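You operate a simulated robot arm through the tools that you are given. There is no shell and no other tool.

You run a simulated robot arm. Do the job below in one go: nothing can be reset, and whatever is moved stays where it is left.

## Task
Gauge the three bolts from the purple rack: too long goes in the red rack, the rest in the yellow.
Fine: try each in the small silver block marked gauge; a bolt that stands proud of it is too long; the silver bolts stay in the blue rack.

Only the result counts: the job must be done as asked and must still hold three seconds after the hand-in. Knocking over, shifting, dropping, spilling or breaking anything else fails it.

## Robot
A 7-joint arm with a two-finger parallel gripper, fixed in place. Base frame: the origin is at the foot of the arm, x ahead of it, y to its left, z up. Units: mm, degrees, N and s.
Its first joint turns from -166.0 to 166.0 degrees. Payload 4.4 kg.
The tool frame sits at the grasp point between the pads (the TCP): z along the fingers, y along the line on which they close. The tips reach 23 mm beyond it. Largest opening 94 mm; finger width 38, thickness 10; the body of the gripper, 54 by 96 mm, starts 39 mm behind the TCP.
Orientation is told as [roll, pitch, yaw] about the base's x, y, z axes, in that order, counted from this pose: with the fingers straight down and closing along the base's y, the tool's x points along the base's -x, its y along +y and its z along -z.

## Interface
- The arm moves only by the tool step_arm. Its argument "moves" is a list of rows, each a list of 3 entries, a list of its own where there are three numbers: the turn, a rotation vector about the base's x, y, z in units of 5 degrees (1.0 is 5 degrees), then the shift along the base's x, y, z in units of 20 mm (1.0 is 20 mm), then the closure, from 0 (fully open) to 1 (shut). In form: [[[wx, wy, wz], [dx, dy, dz], grip], ...]. A call has 1 to 20 rows; each row shifts and turns the commanded pose from where the row before left it. A call with a number of a shift or a turn outside -1 to 1 is refused whole. Rows are played at 5 a second. More than 50 mm and 8.6 degrees between two rows, or a gripper value outside its range, and nothing of the call is played. A pose out of reach is approached as far as the arm can. The call stops where the force on the tool passes 90 N (or 10 N more than at its start, if that is more) or the arm is blocked; 0.2 s more then pass. Each finger travels about 72 mm/s and halts on what it meets, pressing with about 22 N; the grip force reading is that of the motor and also rises with nothing between the fingers. The clock runs only during rows and for 0.2 s after the last one: add rows that do not move to give the fingers time. The reply holds the time, the measured pose of the TCP, the force on the tool along the base axes, the opening and the grip force, in the units named above and with some noise, with the torque about the TCP (base axes, N m) and any sound that the robot's microphone picked up.
- Cameras (640 x 400 px; columns grow to the right, rows downward): "scene" is fixed at [401.1, 650.2, 1428.4]; the picture's right is [-0.80, -0.59, 0.00], its down [-0.52, 0.71, -0.47] and it looks along [0.28, -0.38, -0.88] (base axes); focal length 376 px, centre (320, 200). "wrist" rides on the gripper at [86, 16, -74] in the tool frame; the picture's right is [-0.18, 0.98, 0.00], its down [-0.58, -0.11, -0.81] and it looks along [-0.79, -0.15, 0.59] (tool axes); focal length 243 px, centre (320, 200). There is no depth. A picture from a camera that has moved, and an enlarged one, comes with that camera's place and axes in the base frame and with its lens.
- grab_frame(camera): a new picture of that camera. The clock stands still meanwhile.
- close_up(camera, box): a new picture of the part [left, top, right, bottom] of that camera's present view, enlarged. The clock stands still meanwhile.
- sign_off(): hands the job in; it is judged then, once.

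Nothing tells you positions but the pictures and the camera data. Unless the task says otherwise, let go and move clear before handing in.

The tools are called after ">>>" as name(argument=value, ...) on one line, values as JSON. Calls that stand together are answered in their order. step_arm: Moves the arm, as the interface text tells. Its arguments: {"type":"object","properties":{"moves":{"type":"array"}},"required":["moves"]} The other tools are called the same way: grab_frame (camera) takes a picture; close_up (camera, box) takes an enlarged picture of a part of a camera's view; sign_off () hands the job in.

At the start:

```text
time_s: 0.0
tcp_pos: [379.2, 529.1, 1136.3]
tool_rot: [0.0, -0.1, 0.0]
wrist_force: [0.0, -1.4, 0.3]
wrist_torque: [0.04, -0.02, 0.01]
finger_gap: 94.2
grip_force: 0.1
```

scene: 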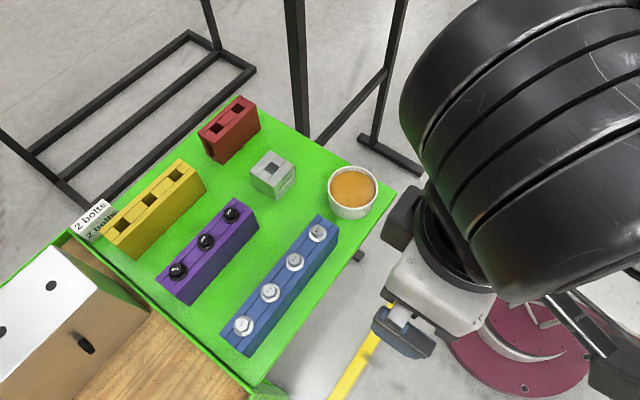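
wrist: 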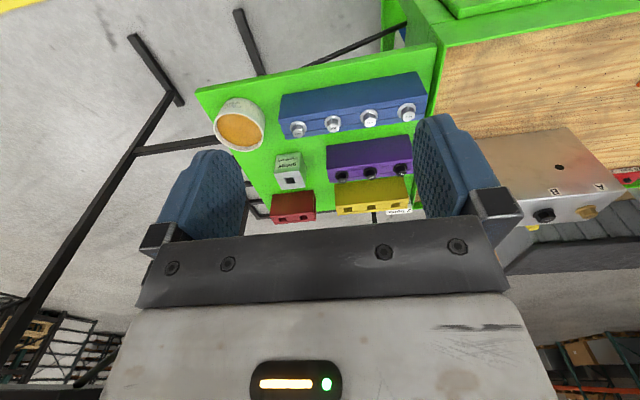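

I see a green table with a red, a yellow, a purple (three black bolts) and a blue rack (silver bolts), plus the small silver gauge block and a cup. I'll take enlarged pictures first to work out positions.

>>> close_up(camera="scene", box=[60, 80, 400, 292])

>>> close_up(camera="scene", box=[150, 180, 350, 305])

>>> close_up(camera="scene", box=[190, 85, 350, 185])

>>> close_up(camera="scene", box=[60, 140, 220, 240])

>>> close_up(camera="wrist", box=[190, 50, 450, 230])

```text
1.88 times, centred on (230, 186) of scene
camera zoom: at [401.1, 650.2, 1428.4], right [-0.8, -0.59, 0.0], down [-0.52, 0.71, -0.47], along [0.28, -0.38, -0.88], focal length 707 px, centre (489, 226)
```

zoom: 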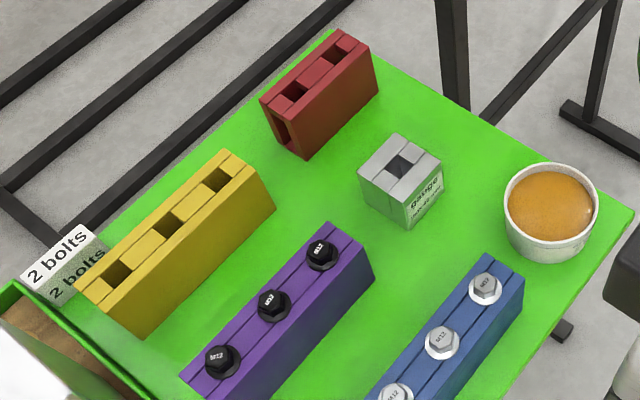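

```text
3.20 times, centred on (250, 242) of scene
camera zoom: at [401.1, 650.2, 1428.4], right [-0.8, -0.59, 0.0], down [-0.52, 0.71, -0.47], along [0.28, -0.38, -0.88], focal length 1202 px, centre (544, 64)
```

zoom: 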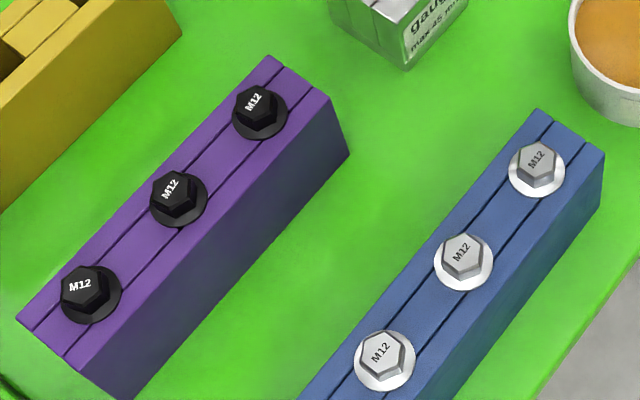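

```text
4.00 times, centred on (270, 135) of scene
camera zoom: at [401.1, 650.2, 1428.4], right [-0.8, -0.59, 0.0], down [-0.52, 0.71, -0.47], along [0.28, -0.38, -0.88], focal length 1503 px, centre (520, 460)
```

zoom: 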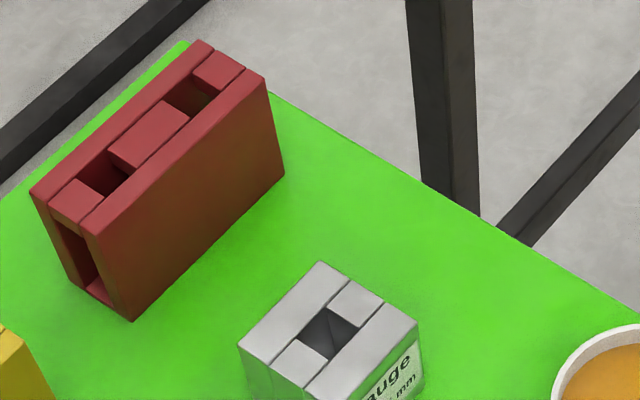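

```text
4.00 times, centred on (140, 190) of scene
camera zoom: at [401.1, 650.2, 1428.4], right [-0.8, -0.59, 0.0], down [-0.52, 0.71, -0.47], along [0.28, -0.38, -0.88], focal length 1503 px, centre (1040, 240)
```

zoom: 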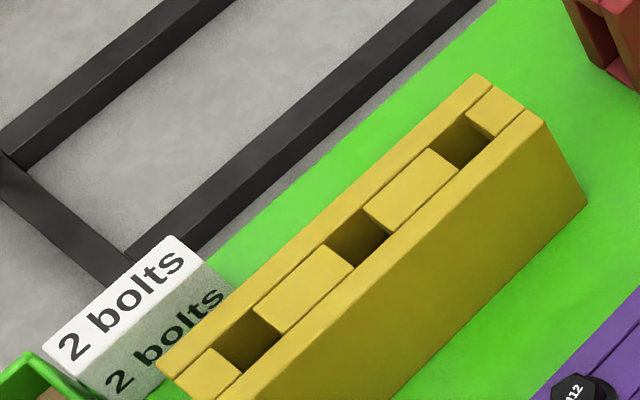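

```text
2.22 times, centred on (320, 140) of wrist
camera zoom: at [292.5, 546.1, 1211.3], right [0.18, 0.98, 0.0], down [0.58, -0.11, 0.81], along [0.79, -0.15, -0.59], focal length 539 px, centre (320, 333)
```

zoom: 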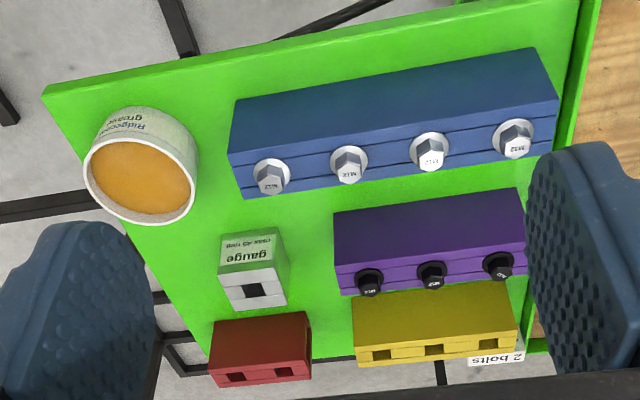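

The racks run along y, with rough triangulated positions of: purple bolts at about x 691, y 514/576/638; gauge hole about (696, 399, 847); yellow holes near x 817; red holes near x 832. I'll bring the wrist camera closer to refine these.

>>> step_arm(moves=[[[0, 0, 0], [1, 0.2, -0.5], 0], [[0, 0, 0], [1, 0.2, -0.5], 0], [[0, 0, 0], [1, 0.2, -0.5], 0], [[0, 0, 0], [1, 0.2, -0.5], 0], [[0, 0, 0], [1, 0.2, -0.5], 0], [[0, 0, 0], [1, 0.2, -0.5], 0], [[0, 0, 0], [1, 0.2, -0.5], 0], [[0, 0, 0], [1, 0.2, -0.5], 0], [[0, 0, 0], [1, 0.2, -0.5], 0], [[0, 0, 0], [1, 0.2, -0.5], 0], [[0, 0, 0], [0, 0, 0], 0]])

>>> grab_frame(camera="wrist")

>>> grab_frame(camera="scene")

```text
time_s: 2.4
tcp_pos: [579.8, 568.3, 1035.7]
tool_rot: [-0.1, 0.1, 0.0]
wrist_force: [0.5, -0.9, -0.7]
wrist_torque: [-0.01, 0.0, -0.02]
finger_gap: 93.9
grip_force: 0.1
```

```text
taken
camera wrist: at [492.3, 586.0, 1111.2], right [0.18, 0.98, 0.0], down [0.58, -0.11, 0.81], along [0.79, -0.15, -0.59], focal length 243 px, centre (320, 200)
```

wrist: 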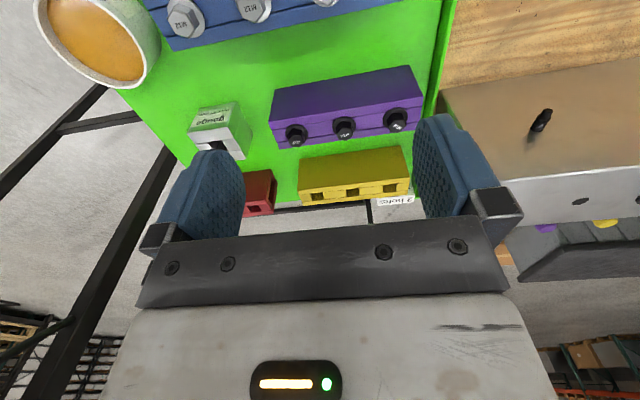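

```text
taken
```

scene: 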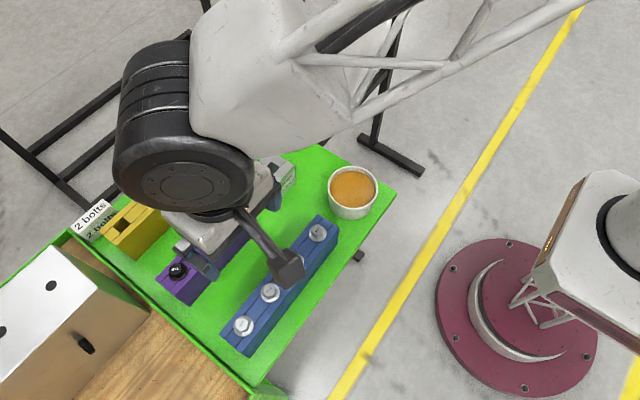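

The wrist camera now sees the purple bolts and the yellow rack. I'll enlarge it to measure more exactly.

>>> close_up(camera="wrist", box=[260, 50, 440, 220])

>>> close_up(camera="wrist", box=[180, 90, 300, 220])

```text
2.35 times, centred on (350, 135) of wrist
camera zoom: at [492.3, 586.0, 1111.2], right [0.18, 0.98, 0.0], down [0.58, -0.11, 0.81], along [0.79, -0.15, -0.59], focal length 571 px, centre (249, 353)
```

zoom: 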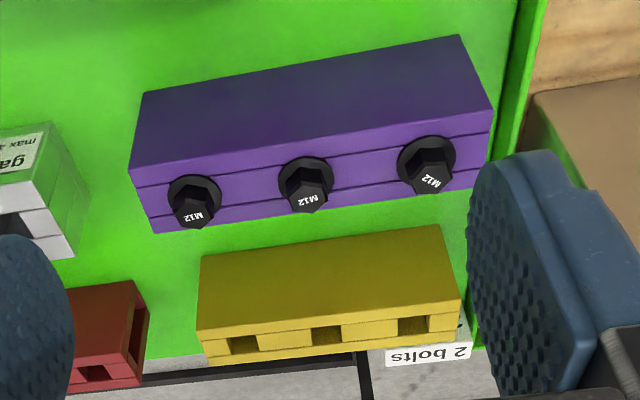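

```text
3.08 times, centred on (240, 155) of wrist
camera zoom: at [492.3, 586.0, 1111.2], right [0.18, 0.98, 0.0], down [0.58, -0.11, 0.81], along [0.79, -0.15, -0.59], focal length 746 px, centre (566, 338)
```

zoom: 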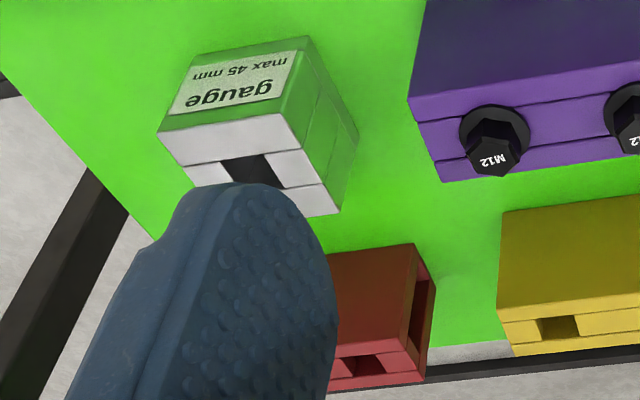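

Next I move in above the first purple bolt (near y 519), keeping the tips well clear, so I can line up with the wrist camera.

>>> step_arm(moves=[[[0, 0, 0], [0.9, -0.41, -0.6], 0.5], [[0, 0, 0], [0.9, -0.41, -0.6], 0.5], [[0, 0, 0], [0.9, -0.41, -0.6], 0.5], [[0, 0, 0], [0.9, -0.41, -0.6], 0.5], [[0, 0, 0], [0.9, -0.41, -0.6], 0.5], [[0, 0, 0], [0.9, -0.41, -0.6], 0.5], [[0, 0, 0], [0, 0, 0], 0.5], [[0, 0, 0], [0, 0, 0], 0.5]])

>>> grab_frame(camera="wrist")

>>> close_up(camera="wrist", box=[220, 80, 420, 205])

```text
time_s: 4.2
tcp_pos: [688.0, 520.1, 964.0]
tool_rot: [0.0, 0.0, 0.0]
wrist_force: [-1.2, -0.5, 0.1]
wrist_torque: [-0.02, 0.0, 0.0]
finger_gap: 47.1
grip_force: 0.1
```

```text
taken
camera wrist: at [600.8, 536.7, 1039.1], right [0.18, 0.98, 0.0], down [0.58, -0.11, 0.81], along [0.79, -0.15, -0.59], focal length 243 px, centre (320, 200)
```

wrist: 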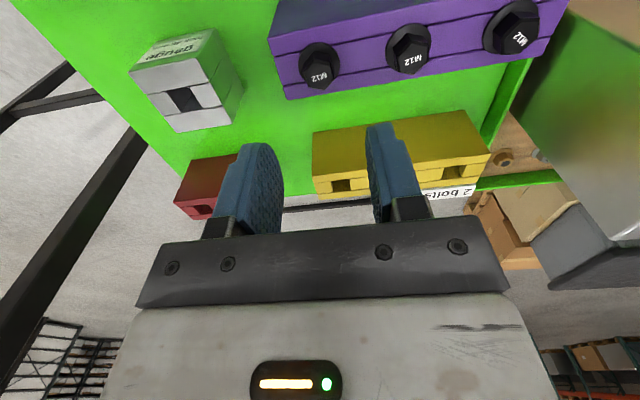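

```text
3.20 times, centred on (320, 142) of wrist
camera zoom: at [600.8, 536.7, 1039.1], right [0.18, 0.98, 0.0], down [0.58, -0.11, 0.81], along [0.79, -0.15, -0.59], focal length 776 px, centre (320, 384)
```

zoom: 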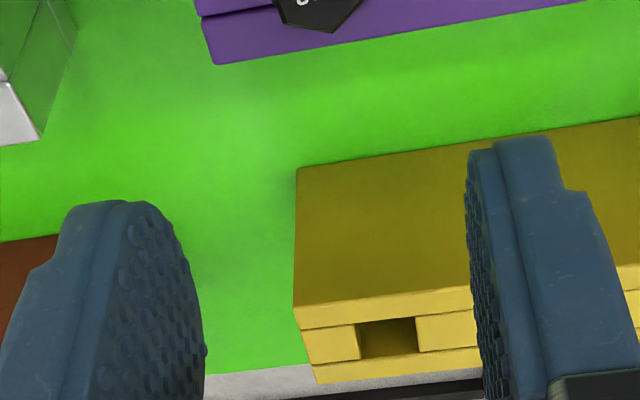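

Bolts are in view at the top of the wrist picture. I'll enlarge them for a finer position fix.

>>> close_up(camera="wrist", box=[260, 0, 420, 100])

>>> close_up(camera="wrist", box=[400, 0, 560, 100])

>>> close_up(camera="wrist", box=[120, 40, 280, 140])

>>> close_up(camera="wrist", box=[340, 110, 500, 210])

```text
4.00 times, centred on (340, 50) of wrist
camera zoom: at [600.8, 536.7, 1039.1], right [0.18, 0.98, 0.0], down [0.58, -0.11, 0.81], along [0.79, -0.15, -0.59], focal length 970 px, centre (240, 800)
```

zoom: 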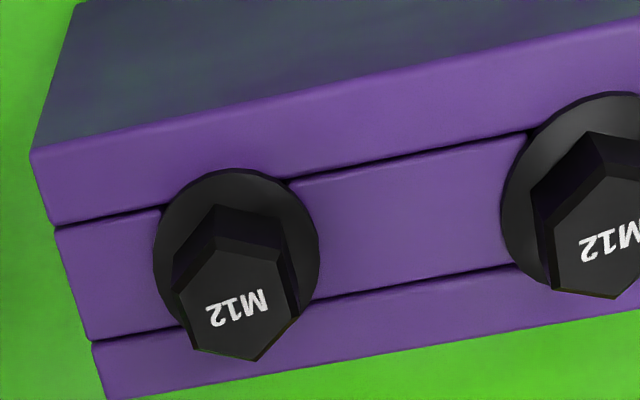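

```text
4.00 times, centred on (480, 50) of wrist
camera zoom: at [600.8, 536.7, 1039.1], right [0.18, 0.98, 0.0], down [0.58, -0.11, 0.81], along [0.79, -0.15, -0.59], focal length 970 px, centre (-320, 800)
```

zoom: 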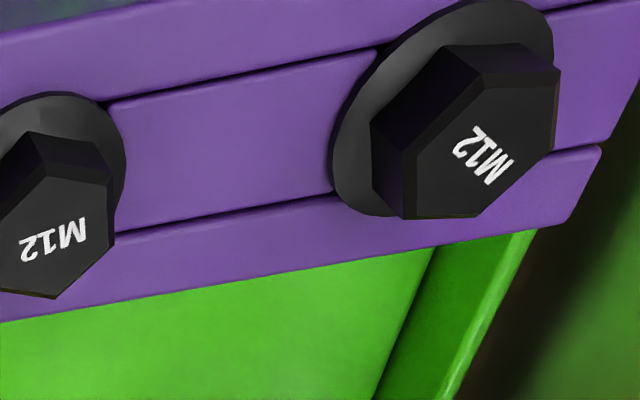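

```text
4.00 times, centred on (200, 90) of wrist
camera zoom: at [600.8, 536.7, 1039.1], right [0.18, 0.98, 0.0], down [0.58, -0.11, 0.81], along [0.79, -0.15, -0.59], focal length 970 px, centre (800, 640)
```

zoom: 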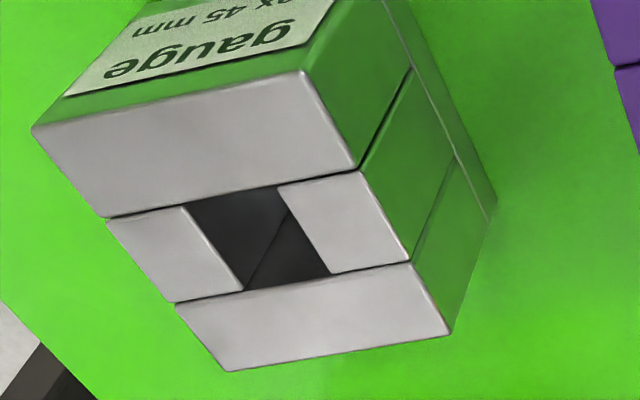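

```text
4.00 times, centred on (420, 160) of wrist
camera zoom: at [600.8, 536.7, 1039.1], right [0.18, 0.98, 0.0], down [0.58, -0.11, 0.81], along [0.79, -0.15, -0.59], focal length 970 px, centre (-80, 360)
```

zoom: 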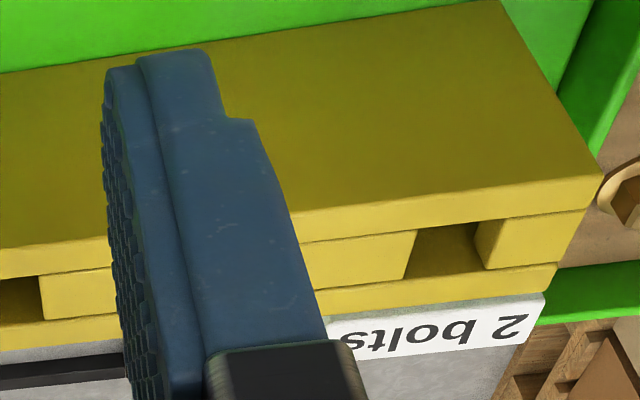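

First bolt looks to be about (686, 521) with its head top near z 867. I'll come down in stages with the tips still above the head and check the alignment.

>>> step_arm(moves=[[[0, 0, 0], [0, 0.05, -0.9], 0.5], [[0, 0, 0], [0, 0, -0.9], 0.5], [[0, 0, 0], [0, 0, -0.9], 0.5], [[0, 0, 0], [0, 0, 0], 0.5]])

>>> grab_frame(camera="wrist")

>>> close_up(camera="wrist", box=[240, 50, 400, 150])

```text
time_s: 5.2
tcp_pos: [687.7, 520.2, 910.5]
tool_rot: [-0.1, -0.1, 0.0]
wrist_force: [-0.4, -0.2, -0.9]
wrist_torque: [-0.03, 0.04, 0.0]
finger_gap: 47.1
grip_force: 0.1
```

```text
taken
camera wrist: at [600.6, 537.5, 985.0], right [0.18, 0.98, 0.0], down [0.58, -0.11, 0.81], along [0.79, -0.15, -0.59], focal length 243 px, centre (320, 200)
```

wrist: 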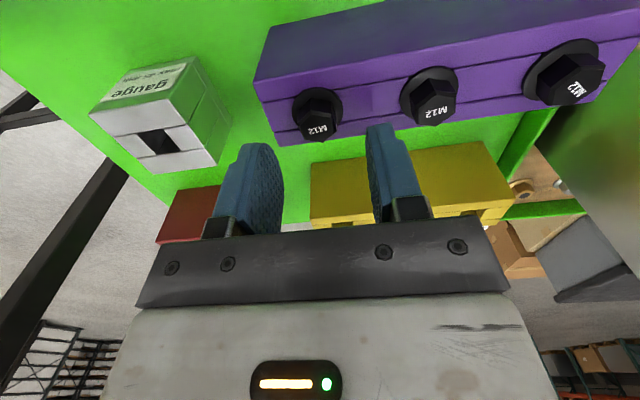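

```text
4.00 times, centred on (320, 100) of wrist
camera zoom: at [600.6, 537.5, 985.0], right [0.18, 0.98, 0.0], down [0.58, -0.11, 0.81], along [0.79, -0.15, -0.59], focal length 970 px, centre (320, 600)
```

zoom: 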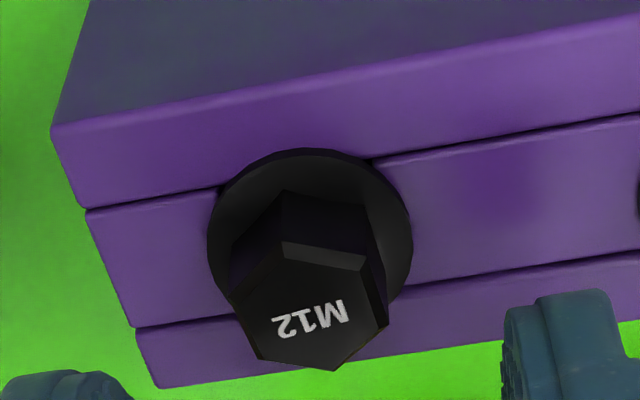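

The bolt sits centred between the fingers in y. I'll come down another 14 mm and look again to fix its height and x.

>>> step_arm(moves=[[[0, 0, 0], [0, 0, -0.7], 0.5], [[0, 0, 0], [0, 0, 0], 0.5]])

>>> grab_frame(camera="wrist")

>>> close_up(camera="wrist", box=[240, 70, 400, 170])

```text
time_s: 5.8
tcp_pos: [686.0, 519.9, 896.6]
tool_rot: [0.0, -0.1, 0.1]
wrist_force: [-0.2, -0.1, 0.3]
wrist_torque: [-0.02, 0.04, 0.0]
finger_gap: 47.3
grip_force: 0.1
```

```text
taken
camera wrist: at [600.7, 537.6, 971.1], right [0.18, 0.98, 0.0], down [0.58, -0.11, 0.81], along [0.79, -0.15, -0.59], focal length 243 px, centre (320, 200)
```

wrist: 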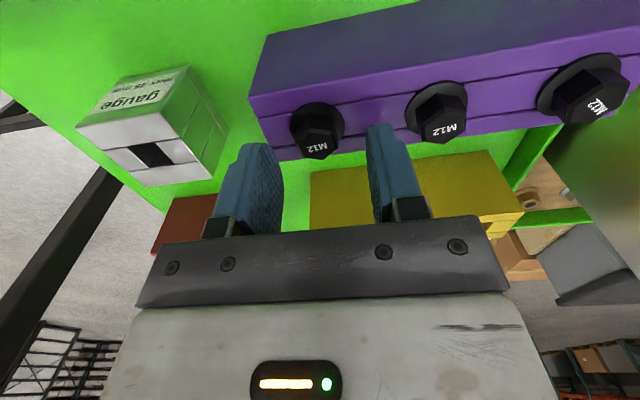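

```text
4.00 times, centred on (320, 120) of wrist
camera zoom: at [600.7, 537.6, 971.1], right [0.18, 0.98, 0.0], down [0.58, -0.11, 0.81], along [0.79, -0.15, -0.59], focal length 970 px, centre (320, 520)
```

zoom: 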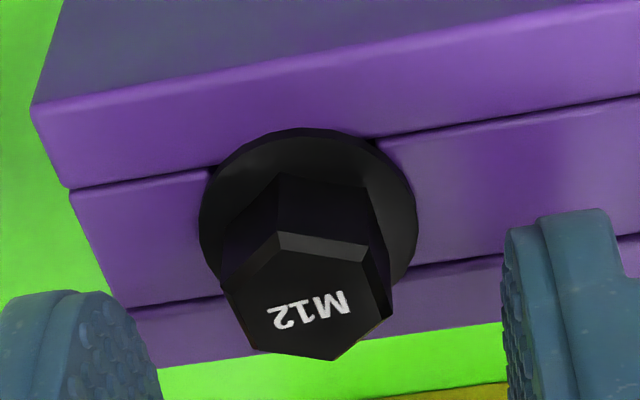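

Bolt 1 is at about (683, 520.5): head top near z 876, flange top near 859, and hex flats turned about 8° from the finger axis. I'll turn to match, shift −4.5 mm in x and come down to just above the flange.

>>> step_arm(moves=[[[0, 0, 0.78], [-0.11, 0, 0], 0.5], [[0, 0, 0.78], [-0.11, 0, 0], 0.5], [[0, 0, 0], [0, 0, -0.3], 0.5], [[0, 0, 0], [0, 0, -0.2], 0.5], [[0, 0, 0], [0, 0, 0], 0.5]])

>>> grab_frame(camera="wrist")

>>> close_up(camera="wrist", box=[240, 70, 400, 170])

```text
time_s: 7.0
tcp_pos: [683.0, 520.6, 886.5]
tool_rot: [-0.1, 0.1, 7.9]
wrist_force: [0.0, -0.6, 0.9]
wrist_torque: [0.0, -0.02, 0.0]
finger_gap: 46.9
grip_force: 0.1
```

```text
taken
camera wrist: at [594.9, 525.9, 961.4], right [0.05, 1.0, 0.0], down [0.59, -0.03, 0.81], along [0.81, -0.04, -0.59], focal length 243 px, centre (320, 200)
```

wrist: 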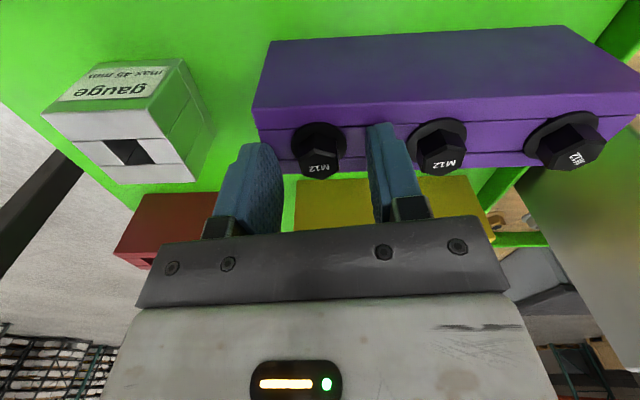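

```text
4.00 times, centred on (320, 120) of wrist
camera zoom: at [594.9, 525.9, 961.4], right [0.05, 1.0, 0.0], down [0.59, -0.03, 0.81], along [0.81, -0.04, -0.59], focal length 970 px, centre (320, 520)
```

zoom: 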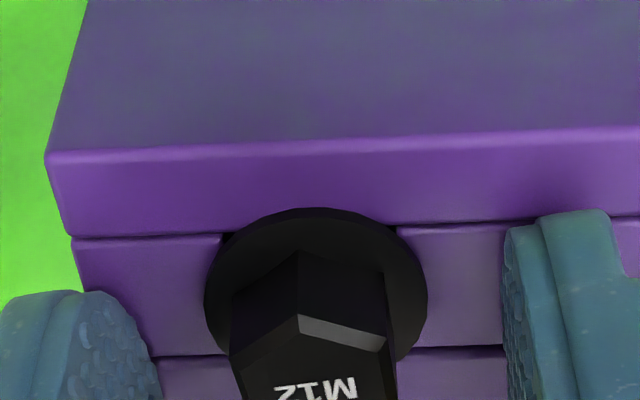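

The tips are just above the flange with the head centred between the pads. Closing on the first bolt.

>>> step_arm(moves=[[[0, 0, 0], [0, 0, 0], 1], [[0, 0, 0], [0, 0, 0], 1], [[0, 0, 0], [0, 0, 0], 1], [[0, 0, 0], [0, 0, 0], 1]])

>>> close_up(camera="wrist", box=[220, 70, 420, 195])

```text
time_s: 8.0
tcp_pos: [683.4, 521.1, 887.1]
tool_rot: [0.0, 0.0, 7.9]
wrist_force: [0.5, -0.2, 0.7]
wrist_torque: [-0.01, -0.04, -0.01]
finger_gap: 27.6
grip_force: 21.6
```

```text
3.20 times, centred on (320, 132) of wrist
camera zoom: at [594.9, 525.9, 961.4], right [0.05, 1.0, 0.0], down [0.59, -0.03, 0.81], along [0.81, -0.04, -0.59], focal length 776 px, centre (320, 416)
```

zoom: 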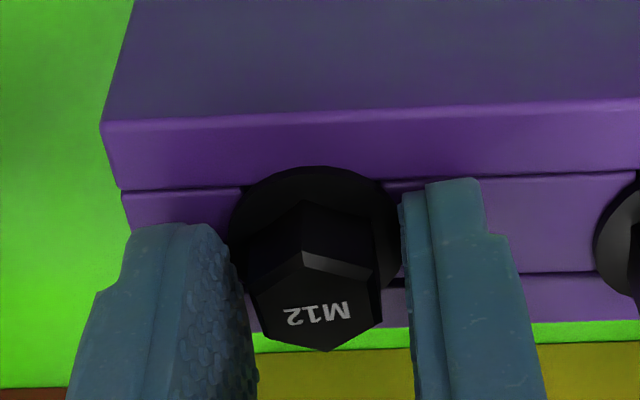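

The gap of 27.6 mm says the pads have closed on the flange, so the tips are a bit too low. I'll open, rise about 5 mm and close on the hex instead.

>>> step_arm(moves=[[[0, 0, 0], [0, 0, 0], 0.55], [[0, 0, 0], [0, 0, 0], 0.55], [[0, 0, 0], [0, 0, 0.25], 0.55], [[0, 0, 0], [0, 0, 0], 1], [[0, 0, 0], [0, 0, 0], 1], [[0, 0, 0], [0, 0, 0], 1], [[0, 0, 0], [0, 0, 0], 1]])

>>> close_up(camera="wrist", box=[220, 70, 420, 195])

```text
time_s: 9.6
tcp_pos: [683.1, 520.6, 891.2]
tool_rot: [0.0, 0.0, 7.8]
wrist_force: [0.4, 1.0, 0.1]
wrist_torque: [-0.02, 0.0, 0.0]
finger_gap: 19.0
grip_force: 22.0
```

```text
3.20 times, centred on (320, 132) of wrist
camera zoom: at [594.9, 525.8, 966.4], right [0.05, 1.0, 0.0], down [0.59, -0.03, 0.81], along [0.81, -0.04, -0.59], focal length 776 px, centre (320, 416)
```

zoom: 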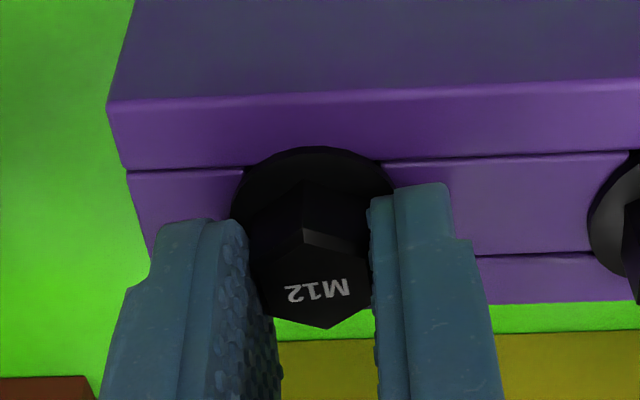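

Gap 19.0 mm at 22 N: the pads are now on the hex flats. Lifting straight up and looking at the bolt.

>>> step_arm(moves=[[[0, 0, 0], [0, 0, 0.3], 1], [[0, 0, 0], [0, 0, 0.5], 1], [[0, 0, 0], [0, 0, 0.7], 1], [[0, 0, 0], [0, 0, 0.7], 1], [[0, 0, 0], [0, 0, 0.7], 1], [[0, 0, 0], [0, 0, 0.7], 1], [[0, 0, 0], [0, 0, 0.6], 1], [[0, 0, 0], [0, 0, 0.3], 1], [[0, 0, 0], [0, 0, 0], 1]])

>>> grab_frame(camera="wrist")

>>> close_up(camera="wrist", box=[220, 70, 420, 195])

>>> grab_frame(camera="scene")

```text
time_s: 11.6
tcp_pos: [682.4, 521.0, 981.2]
tool_rot: [0.0, 0.0, 7.8]
wrist_force: [-0.4, -0.1, -0.8]
wrist_torque: [0.02, 0.01, -0.04]
finger_gap: 19.0
grip_force: 22.4
```

```text
taken
camera wrist: at [594.6, 526.2, 1056.3], right [0.05, 1.0, 0.0], down [0.59, -0.03, 0.81], along [0.81, -0.04, -0.59], focal length 243 px, centre (320, 200)
```

wrist: 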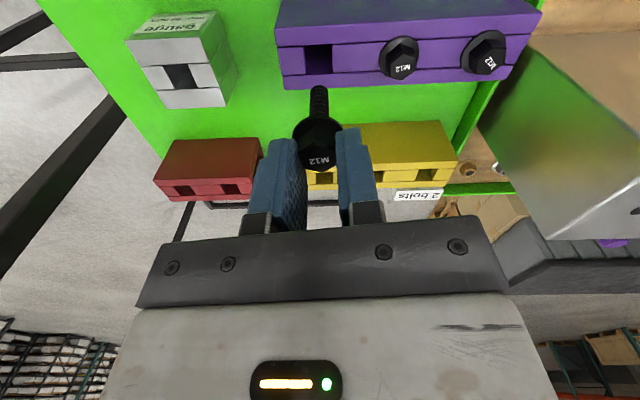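

```text
3.20 times, centred on (320, 132) of wrist
camera zoom: at [594.6, 526.2, 1056.3], right [0.05, 1.0, 0.0], down [0.59, -0.03, 0.81], along [0.81, -0.04, -0.59], focal length 776 px, centre (320, 416)
```

zoom: 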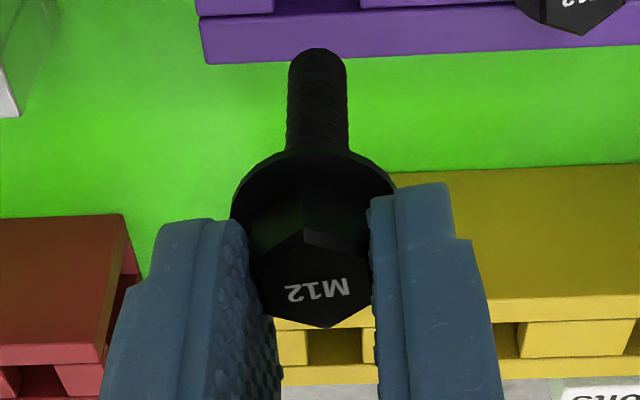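

```text
taken
```

scene: 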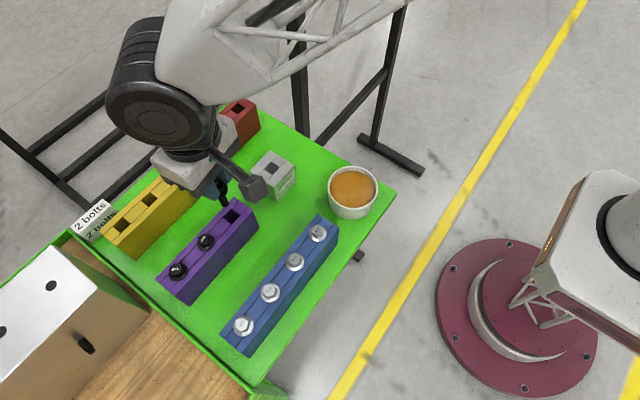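

The first bolt hangs straight in the grip. I'll look closely at the gauge and the rack holes from here before moving over.

>>> close_up(camera="wrist", box=[110, 0, 270, 100])

>>> close_up(camera="wrist", box=[270, 0, 430, 100])

```text
4.00 times, centred on (190, 50) of wrist
camera zoom: at [594.6, 526.2, 1056.3], right [0.05, 1.0, 0.0], down [0.59, -0.03, 0.81], along [0.81, -0.04, -0.59], focal length 970 px, centre (840, 800)
```

zoom: 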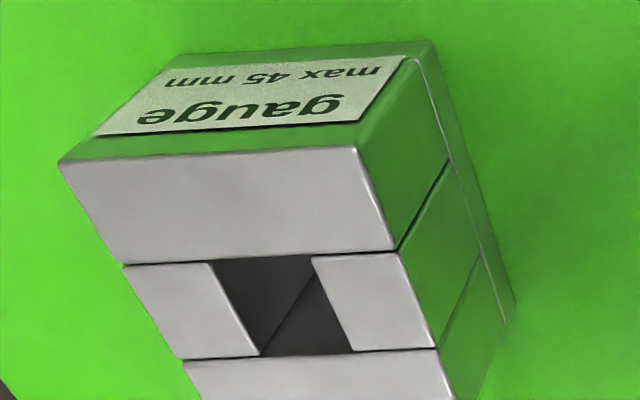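

```text
4.00 times, centred on (350, 50) of wrist
camera zoom: at [594.6, 526.2, 1056.3], right [0.05, 1.0, 0.0], down [0.59, -0.03, 0.81], along [0.81, -0.04, -0.59], focal length 970 px, centre (200, 800)
```

zoom: 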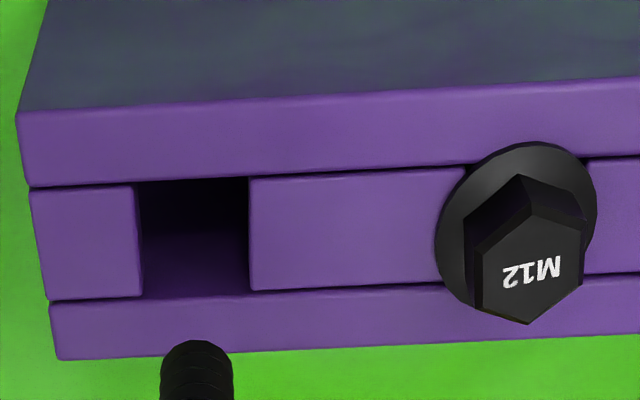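

The gauge hole looks to be about (697.5, 400) and roughly 20 mm wide, which is ample for the 12 mm shank. I'll carry the bolt over it at this height and check.

>>> step_arm(moves=[[[0, 0, 0], [0.1, -0.5, 0], 1], [[0, 0, 0], [0.1, -0.9, 0], 1], [[0, 0, 0], [0.1, -0.9, 0], 1], [[0, 0, 0], [0.1, -0.9, 0], 1], [[0, 0, 0], [0.1, -0.9, 0], 1], [[0, 0, 0], [0.1, -0.9, 0], 1], [[0, 0, 0], [0.1, -0.6, 0], 1], [[0, 0, 0], [0.05, -0.4, 0], 1], [[0, 0, 0], [0, 0, 0], 1], [[0, 0, 0], [0, 0, 0], 1]])

>>> grab_frame(camera="wrist")

>>> close_up(camera="wrist", box=[240, 0, 400, 100])

```text
time_s: 13.8
tcp_pos: [697.7, 402.5, 980.9]
tool_rot: [0.1, 0.0, 7.7]
wrist_force: [0.3, -0.8, -0.9]
wrist_torque: [-0.01, 0.01, 0.0]
finger_gap: 19.2
grip_force: 21.9
```

```text
taken
camera wrist: at [609.1, 406.4, 1056.3], right [0.05, 1.0, 0.0], down [0.59, -0.03, 0.81], along [0.81, -0.04, -0.59], focal length 243 px, centre (320, 200)
```

wrist: 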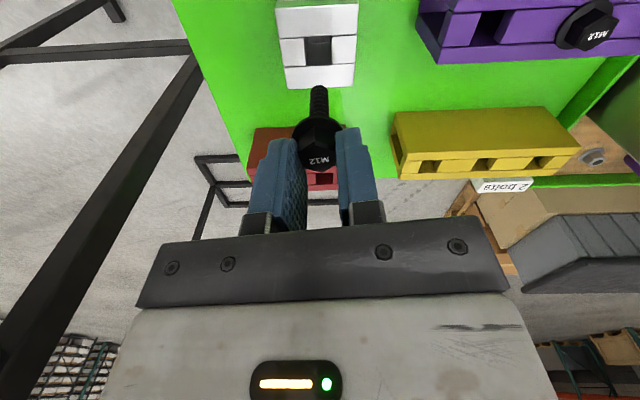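

```text
4.00 times, centred on (320, 50) of wrist
camera zoom: at [609.1, 406.4, 1056.3], right [0.05, 1.0, 0.0], down [0.59, -0.03, 0.81], along [0.81, -0.04, -0.59], focal length 970 px, centre (320, 800)
```

zoom: 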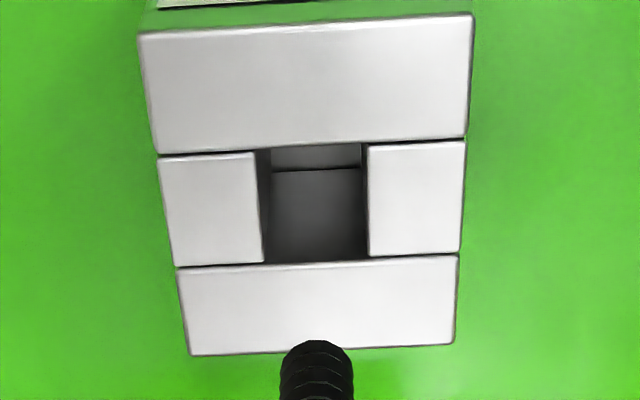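

The hole lies directly under the bolt in y. I'll lower 40 mm and check the tip against the hole.

>>> step_arm(moves=[[[0, 0, 0], [0.02, 0, -0.7], 1], [[0, 0, 0], [0.02, 0, -0.7], 1], [[0, 0, 0], [0, 0, -0.6], 1], [[0, 0, 0], [0, 0, 0], 1]])

>>> close_up(camera="wrist", box=[220, 20, 420, 145])

>>> grab_frame(camera="scene")

```text
time_s: 14.8
tcp_pos: [699.2, 401.1, 940.5]
tool_rot: [0.0, 0.1, 7.8]
wrist_force: [-0.4, -0.6, -1.1]
wrist_torque: [-0.01, 0.0, 0.01]
finger_gap: 19.0
grip_force: 22.3
```

```text
3.20 times, centred on (320, 82) of wrist
camera zoom: at [610.7, 405.7, 1016.5], right [0.05, 1.0, 0.0], down [0.59, -0.03, 0.81], along [0.81, -0.04, -0.59], focal length 776 px, centre (320, 576)
```

zoom: 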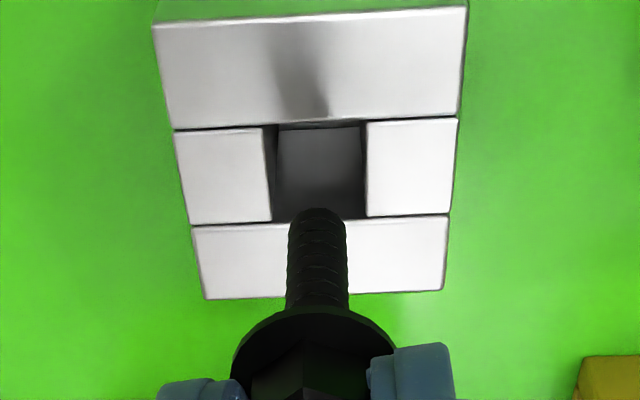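

```text
taken
```

scene: 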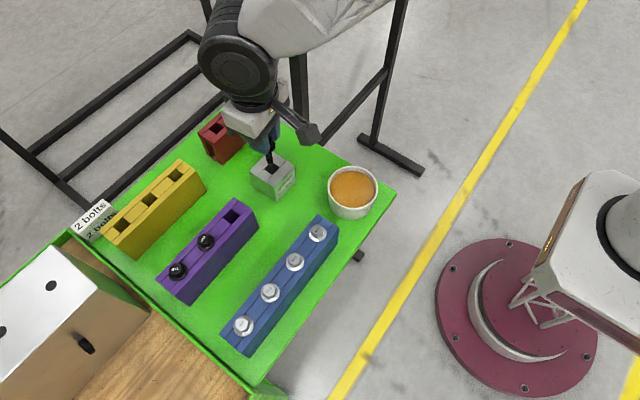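

Coming closer; the tip still seems roughly 15–20 mm above the gauge. Lowering another 12 mm and checking again.

>>> step_arm(moves=[[[0, 0, 0], [0, 0, -0.3], 1], [[0, 0, 0], [0, 0, -0.3], 1], [[0, 0, 0], [0, 0, 0], 1]])

>>> close_up(camera="wrist", box=[220, 20, 420, 145])

>>> close_up(camera="scene", box=[210, 100, 338, 180])

```text
time_s: 15.6
tcp_pos: [699.6, 400.6, 928.8]
tool_rot: [0.0, 0.1, 7.8]
wrist_force: [1.4, -0.3, -1.1]
wrist_torque: [0.01, -0.02, 0.04]
finger_gap: 19.0
grip_force: 22.6
```

```text
3.20 times, centred on (320, 82) of wrist
camera zoom: at [610.5, 406.1, 1004.6], right [0.05, 1.0, 0.0], down [0.59, -0.03, 0.81], along [0.81, -0.04, -0.59], focal length 776 px, centre (320, 576)
```

zoom: 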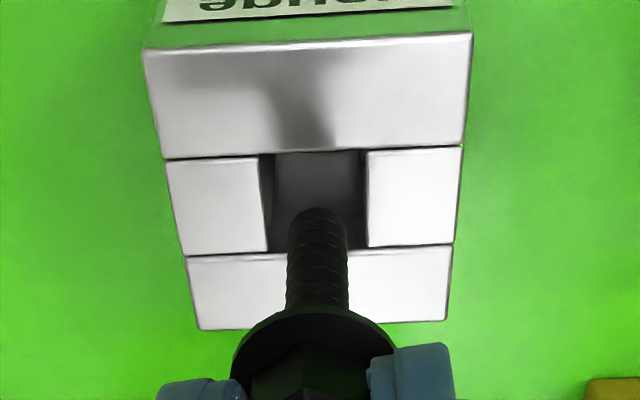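

```text
5.00 times, centred on (274, 140) of scene
camera zoom: at [401.1, 650.2, 1428.4], right [-0.8, -0.59, 0.0], down [-0.52, 0.71, -0.47], along [0.28, -0.38, -0.88], focal length 1878 px, centre (550, 500)
```

zoom: 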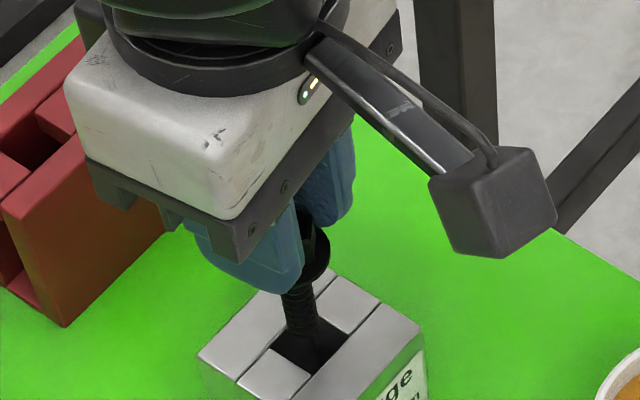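

The tip is heading into the middle of the hole. I'll go down in small steps and watch the force.

>>> step_arm(moves=[[[0, 0, 0], [0, 0, -0.15], 1], [[0, 0, 0], [0, 0, -0.15], 1], [[0, 0, 0], [0, 0, -0.15], 1], [[0, 0, 0], [0, 0, -0.15], 1], [[0, 0, 0], [0, 0, 0], 1]])

>>> close_up(camera="wrist", box=[220, 20, 420, 145])

```text
time_s: 16.8
tcp_pos: [697.4, 401.1, 918.1]
tool_rot: [0.0, -0.1, 7.9]
wrist_force: [-0.5, 0.4, -1.4]
wrist_torque: [-0.02, -0.04, 0.01]
finger_gap: 19.2
grip_force: 22.3
```

```text
3.20 times, centred on (320, 82) of wrist
camera zoom: at [610.1, 405.8, 992.4], right [0.05, 1.0, 0.0], down [0.59, -0.03, 0.81], along [0.81, -0.04, -0.59], focal length 776 px, centre (320, 576)
```

zoom: 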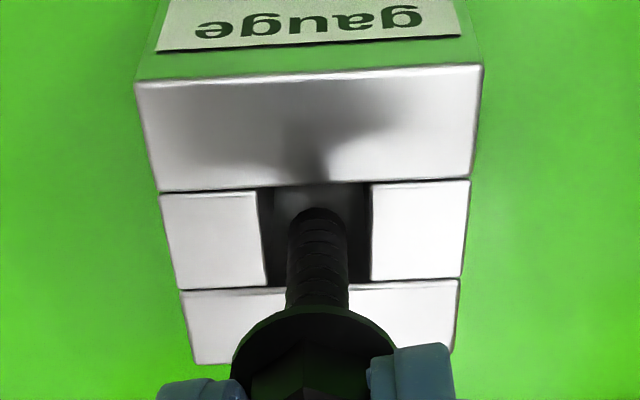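

Geometry puts the bolt axis within about half a millimetre of the hole centre, with the tip already inside. Continuing down carefully.

>>> step_arm(moves=[[[0, 0, 0], [0, 0, -0.2], 1], [[0, 0, 0], [0, 0, -0.2], 1], [[0, 0, 0], [0, 0, -0.2], 1], [[0, 0, 0], [0, 0, -0.2], 1], [[0, 0, 0], [0, 0, 0], 1]])

>>> step_arm(moves=[[[0, 0, 0], [0, 0, -0.15], 1], [[0, 0, 0], [0, 0, -0.15], 1], [[0, 0, 0], [0, 0, 0], 1]])

>>> close_up(camera="wrist", box=[220, 40, 420, 165])

```text
time_s: 18.0
tcp_pos: [698.1, 400.9, 902.1]
tool_rot: [0.0, 0.1, 7.7]
wrist_force: [0.4, -0.6, -1.3]
wrist_torque: [0.01, -0.01, -0.02]
finger_gap: 19.2
grip_force: 22.2
```

```text
time_s: 18.8
tcp_pos: [698.0, 400.4, 895.5]
tool_rot: [0.0, 0.1, 7.8]
wrist_force: [-0.2, 0.5, -1.0]
wrist_torque: [0.0, 0.0, 0.01]
finger_gap: 19.2
grip_force: 22.0
```

```text
3.20 times, centred on (320, 102) of wrist
camera zoom: at [610.2, 406.1, 970.2], right [0.05, 1.0, 0.0], down [0.59, -0.03, 0.81], along [0.81, -0.04, -0.59], focal length 776 px, centre (320, 512)
```

zoom: 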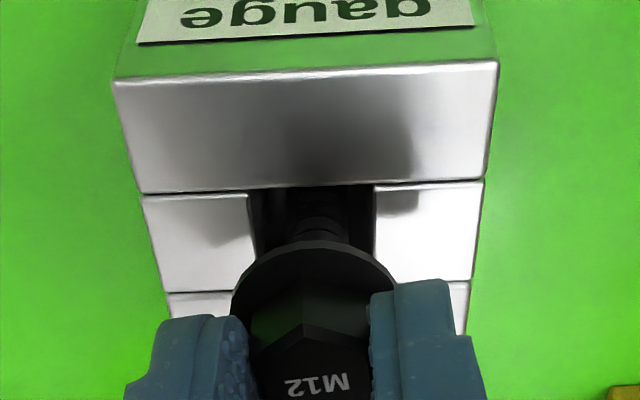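

No contact yet at TCP z 896. Continuing in smaller steps.

>>> step_arm(moves=[[[0, 0, 0], [0, 0, -0.1], 1], [[0, 0, 0], [0, 0, -0.1], 1], [[0, 0, 0], [0, 0, -0.1], 1], [[0, 0, 0], [0, 0, 0], 1]])

>>> step_arm(moves=[[[0, 0, 0], [0, 0, -0.1], 1], [[0, 0, 0], [0, 0, -0.05], 1], [[0, 0, 0], [0, 0, 0], 1]])

>>> close_up(camera="wrist", box=[220, 40, 420, 165])

```text
time_s: 19.8
tcp_pos: [698.2, 401.4, 889.1]
tool_rot: [0.1, 0.0, 7.9]
wrist_force: [0.4, -0.3, -1.1]
wrist_torque: [-0.02, 0.0, -0.01]
finger_gap: 19.3
grip_force: 21.9
```

```text
time_s: 20.6
tcp_pos: [699.3, 400.4, 886.6]
tool_rot: [0.0, 0.0, 7.9]
wrist_force: [0.6, -0.3, 0.1]
wrist_torque: [0.01, 0.0, 0.0]
finger_gap: 19.0
grip_force: 21.9
```

```text
3.20 times, centred on (320, 102) of wrist
camera zoom: at [610.4, 405.8, 961.3], right [0.05, 1.0, 0.0], down [0.59, -0.03, 0.81], along [0.81, -0.04, -0.59], focal length 776 px, centre (320, 512)
```

zoom: 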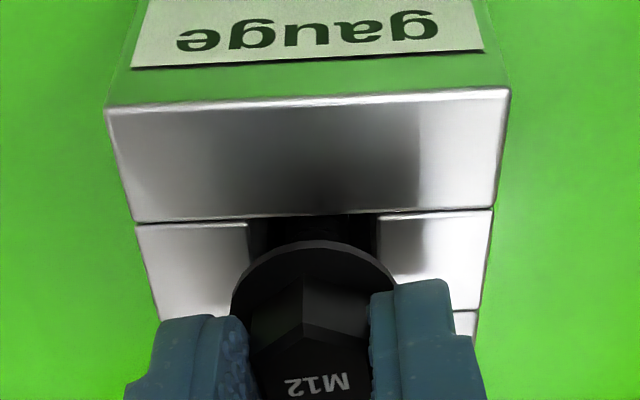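

Still free at 887. Continuing down in about 2 mm steps with a force check each.

>>> step_arm(moves=[[[0, 0, 0], [0, 0, -0.1], 1], [[0, 0, 0], [0, 0, 0], 1]])

>>> step_arm(moves=[[[0, 0, 0], [0, 0, -0.1], 1], [[0, 0, 0], [0, 0, 0], 1]])

>>> step_arm(moves=[[[0, 0, 0], [0, 0, -0.1], 1], [[0, 0, 0], [0, 0, 0], 1]])

>>> close_up(camera="wrist", box=[220, 40, 420, 165])

```text
time_s: 21.2
tcp_pos: [698.1, 401.3, 884.3]
tool_rot: [0.0, -0.1, 7.8]
wrist_force: [-0.3, 0.1, -0.8]
wrist_torque: [-0.03, 0.0, -0.01]
finger_gap: 19.2
grip_force: 21.8
```

```text
time_s: 21.8
tcp_pos: [697.9, 401.3, 882.2]
tool_rot: [0.0, 0.0, 7.8]
wrist_force: [0.3, 0.1, -0.8]
wrist_torque: [-0.01, -0.01, 0.0]
finger_gap: 19.2
grip_force: 22.0
```

```text
time_s: 22.4
tcp_pos: [698.0, 400.9, 879.7]
tool_rot: [0.0, 0.0, 7.8]
wrist_force: [-0.5, 0.3, -0.3]
wrist_torque: [0.02, -0.04, -0.02]
finger_gap: 19.1
grip_force: 21.8
```

```text
3.20 times, centred on (320, 102) of wrist
camera zoom: at [610.5, 405.9, 955.5], right [0.05, 1.0, 0.0], down [0.59, -0.03, 0.81], along [0.81, -0.04, -0.59], focal length 776 px, centre (320, 512)
```

zoom: 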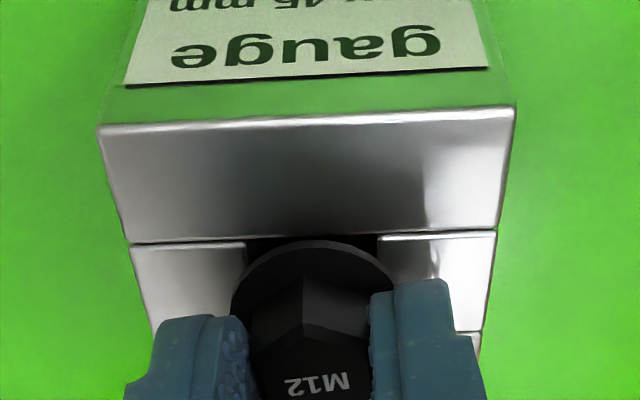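

Still no contact at 881; the flange appears around 5 mm above the gauge top. Going on in 1 mm steps.

>>> step_arm(moves=[[[0, 0, 0], [0, 0, -0.1], 1], [[0, 0, 0], [0, 0, 0], 1]])

>>> step_arm(moves=[[[0, 0, 0], [0, 0, -0.05], 1], [[0, 0, 0], [0, 0, 0], 1]])

>>> step_arm(moves=[[[0, 0, 0], [0, 0, -0.05], 1], [[0, 0, 0], [0, 0, 0], 1]])

>>> close_up(camera="wrist", box=[220, 40, 420, 165])

```text
time_s: 23.0
tcp_pos: [698.6, 400.1, 880.6]
tool_rot: [0.0, 0.0, 7.8]
wrist_force: [-0.2, -0.3, -1.1]
wrist_torque: [0.0, 0.0, -0.02]
finger_gap: 18.9
grip_force: 22.0
```

```text
time_s: 23.6
tcp_pos: [698.9, 401.0, 877.4]
tool_rot: [0.0, 0.0, 7.8]
wrist_force: [-0.4, 0.0, -1.8]
wrist_torque: [-0.01, 0.03, 0.0]
finger_gap: 19.5
grip_force: 21.8
```

```text
time_s: 24.2
tcp_pos: [697.9, 401.5, 876.6]
tool_rot: [0.0, 0.0, 7.8]
wrist_force: [-0.1, 0.2, -1.0]
wrist_torque: [-0.05, -0.01, 0.02]
finger_gap: 19.0
grip_force: 21.6
```

```text
3.20 times, centred on (320, 102) of wrist
camera zoom: at [610.5, 405.9, 951.2], right [0.05, 1.0, 0.0], down [0.59, -0.03, 0.81], along [0.81, -0.04, -0.59], focal length 776 px, centre (320, 512)
```

zoom: 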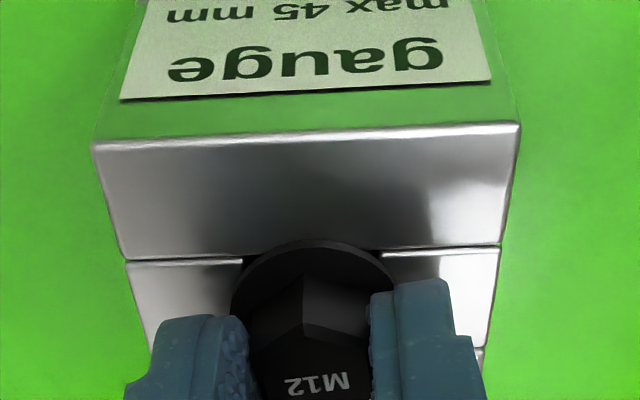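

Flange nearly at the gauge face, still without contact. Continuing.

>>> step_arm(moves=[[[0, 0, 0], [0, 0, -0.05], 1], [[0, 0, 0], [0, 0, 0], 1]])

>>> step_arm(moves=[[[0, 0, 0], [0, 0, -0.05], 1], [[0, 0, 0], [0, 0, 0], 1]])

>>> step_arm(moves=[[[0, 0, 0], [0, 0, -0.05], 1], [[0, 0, 0], [0, 0, 0], 1]])

>>> close_up(camera="wrist", box=[220, 40, 420, 165])

```text
time_s: 24.8
tcp_pos: [698.9, 399.5, 875.6]
tool_rot: [0.0, -0.1, 7.8]
wrist_force: [-1.0, 0.9, 8.9]
wrist_torque: [0.05, 0.13, 0.01]
finger_gap: 19.2
grip_force: 21.9
```

```text
time_s: 25.4
tcp_pos: [698.5, 400.9, 875.1]
tool_rot: [0.0, -0.1, 7.7]
wrist_force: [-1.5, 0.3, 13.3]
wrist_torque: [-0.04, 0.04, 0.02]
finger_gap: 19.2
grip_force: 22.3
```

```text
time_s: 26.0
tcp_pos: [699.4, 400.2, 874.2]
tool_rot: [0.0, -0.2, 7.8]
wrist_force: [4.2, 2.8, 14.4]
wrist_torque: [0.05, -0.11, -0.01]
finger_gap: 19.2
grip_force: 21.5
```

```text
3.20 times, centred on (320, 102) of wrist
camera zoom: at [610.8, 406.1, 948.5], right [0.05, 1.0, 0.0], down [0.59, -0.03, 0.81], along [0.81, -0.04, -0.59], focal length 776 px, centre (320, 512)
```

zoom: 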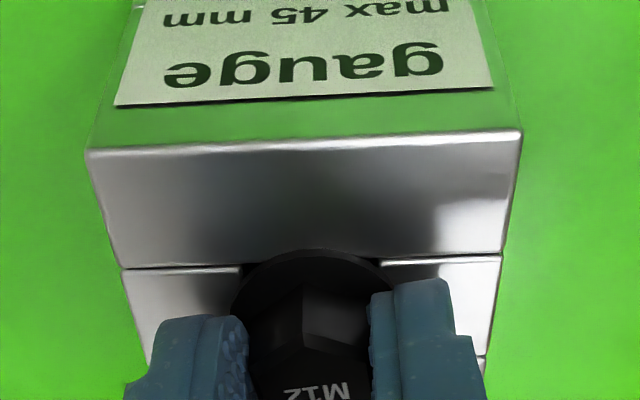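

Contact at TCP z about 876 with 9–14 N. I'll let go gently and back off upward, to see whether the head stands proud.

>>> step_arm(moves=[[[0, 0, 0], [0, 0, 0.03], 0.9], [[0, 0, 0], [0, 0, 0], 0.7], [[0, 0, 0], [0, 0, 0], 0.55], [[0, 0, 0], [0, 0, 0], 0.55], [[0, 0, 0], [0, 0, 0.4], 0.55], [[0, 0, 0], [0, 0, 0.8], 0.55], [[0, 0, 0], [0, 0, 0.8], 0.55], [[0, 0, 0], [0, 0, 0.8], 0.55], [[0, 0, 0], [0, 0, 0], 0.55]])

>>> grab_frame(camera="wrist")

>>> close_up(camera="wrist", box=[240, 20, 400, 120])

>>> close_up(camera="scene", box=[210, 120, 338, 200])

```text
time_s: 28.0
tcp_pos: [698.7, 400.7, 929.5]
tool_rot: [0.1, 0.0, 7.7]
wrist_force: [-0.4, 0.2, -0.9]
wrist_torque: [0.04, 0.0, -0.01]
finger_gap: 42.4
grip_force: 0.0
```

```text
taken
camera wrist: at [610.7, 406.0, 1004.8], right [0.05, 1.0, 0.0], down [0.59, -0.03, 0.81], along [0.81, -0.04, -0.59], focal length 243 px, centre (320, 200)
```

wrist: 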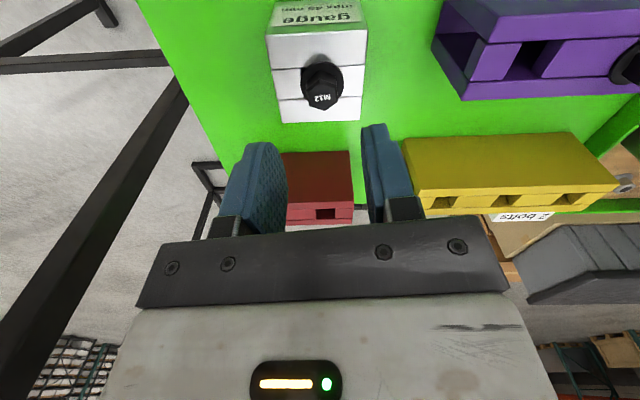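

```text
4.00 times, centred on (320, 70) of wrist
camera zoom: at [610.7, 406.0, 1004.8], right [0.05, 1.0, 0.0], down [0.59, -0.03, 0.81], along [0.81, -0.04, -0.59], focal length 970 px, centre (320, 720)
```

zoom: 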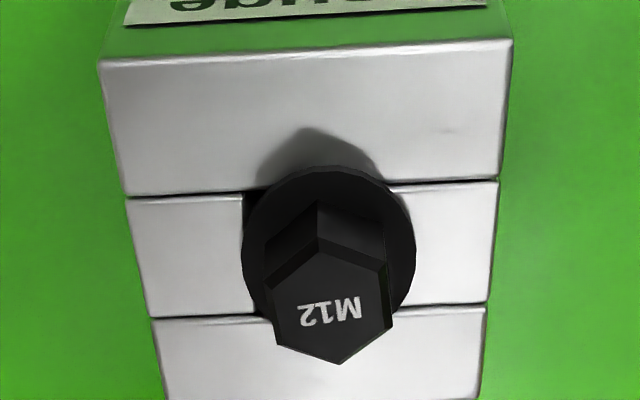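

```text
5.00 times, centred on (274, 160) of scene
camera zoom: at [401.1, 650.2, 1428.4], right [-0.8, -0.59, 0.0], down [-0.52, 0.71, -0.47], along [0.28, -0.38, -0.88], focal length 1878 px, centre (550, 400)
```

zoom: 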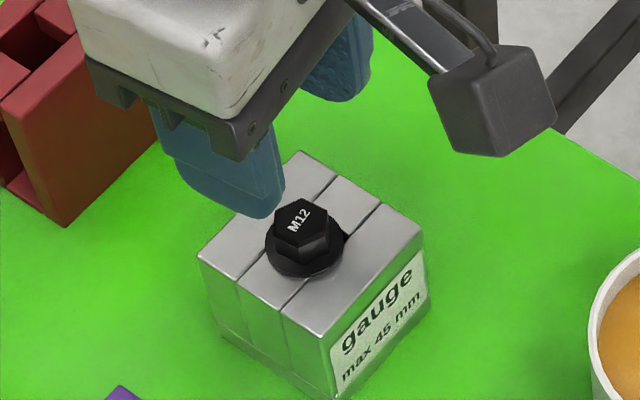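

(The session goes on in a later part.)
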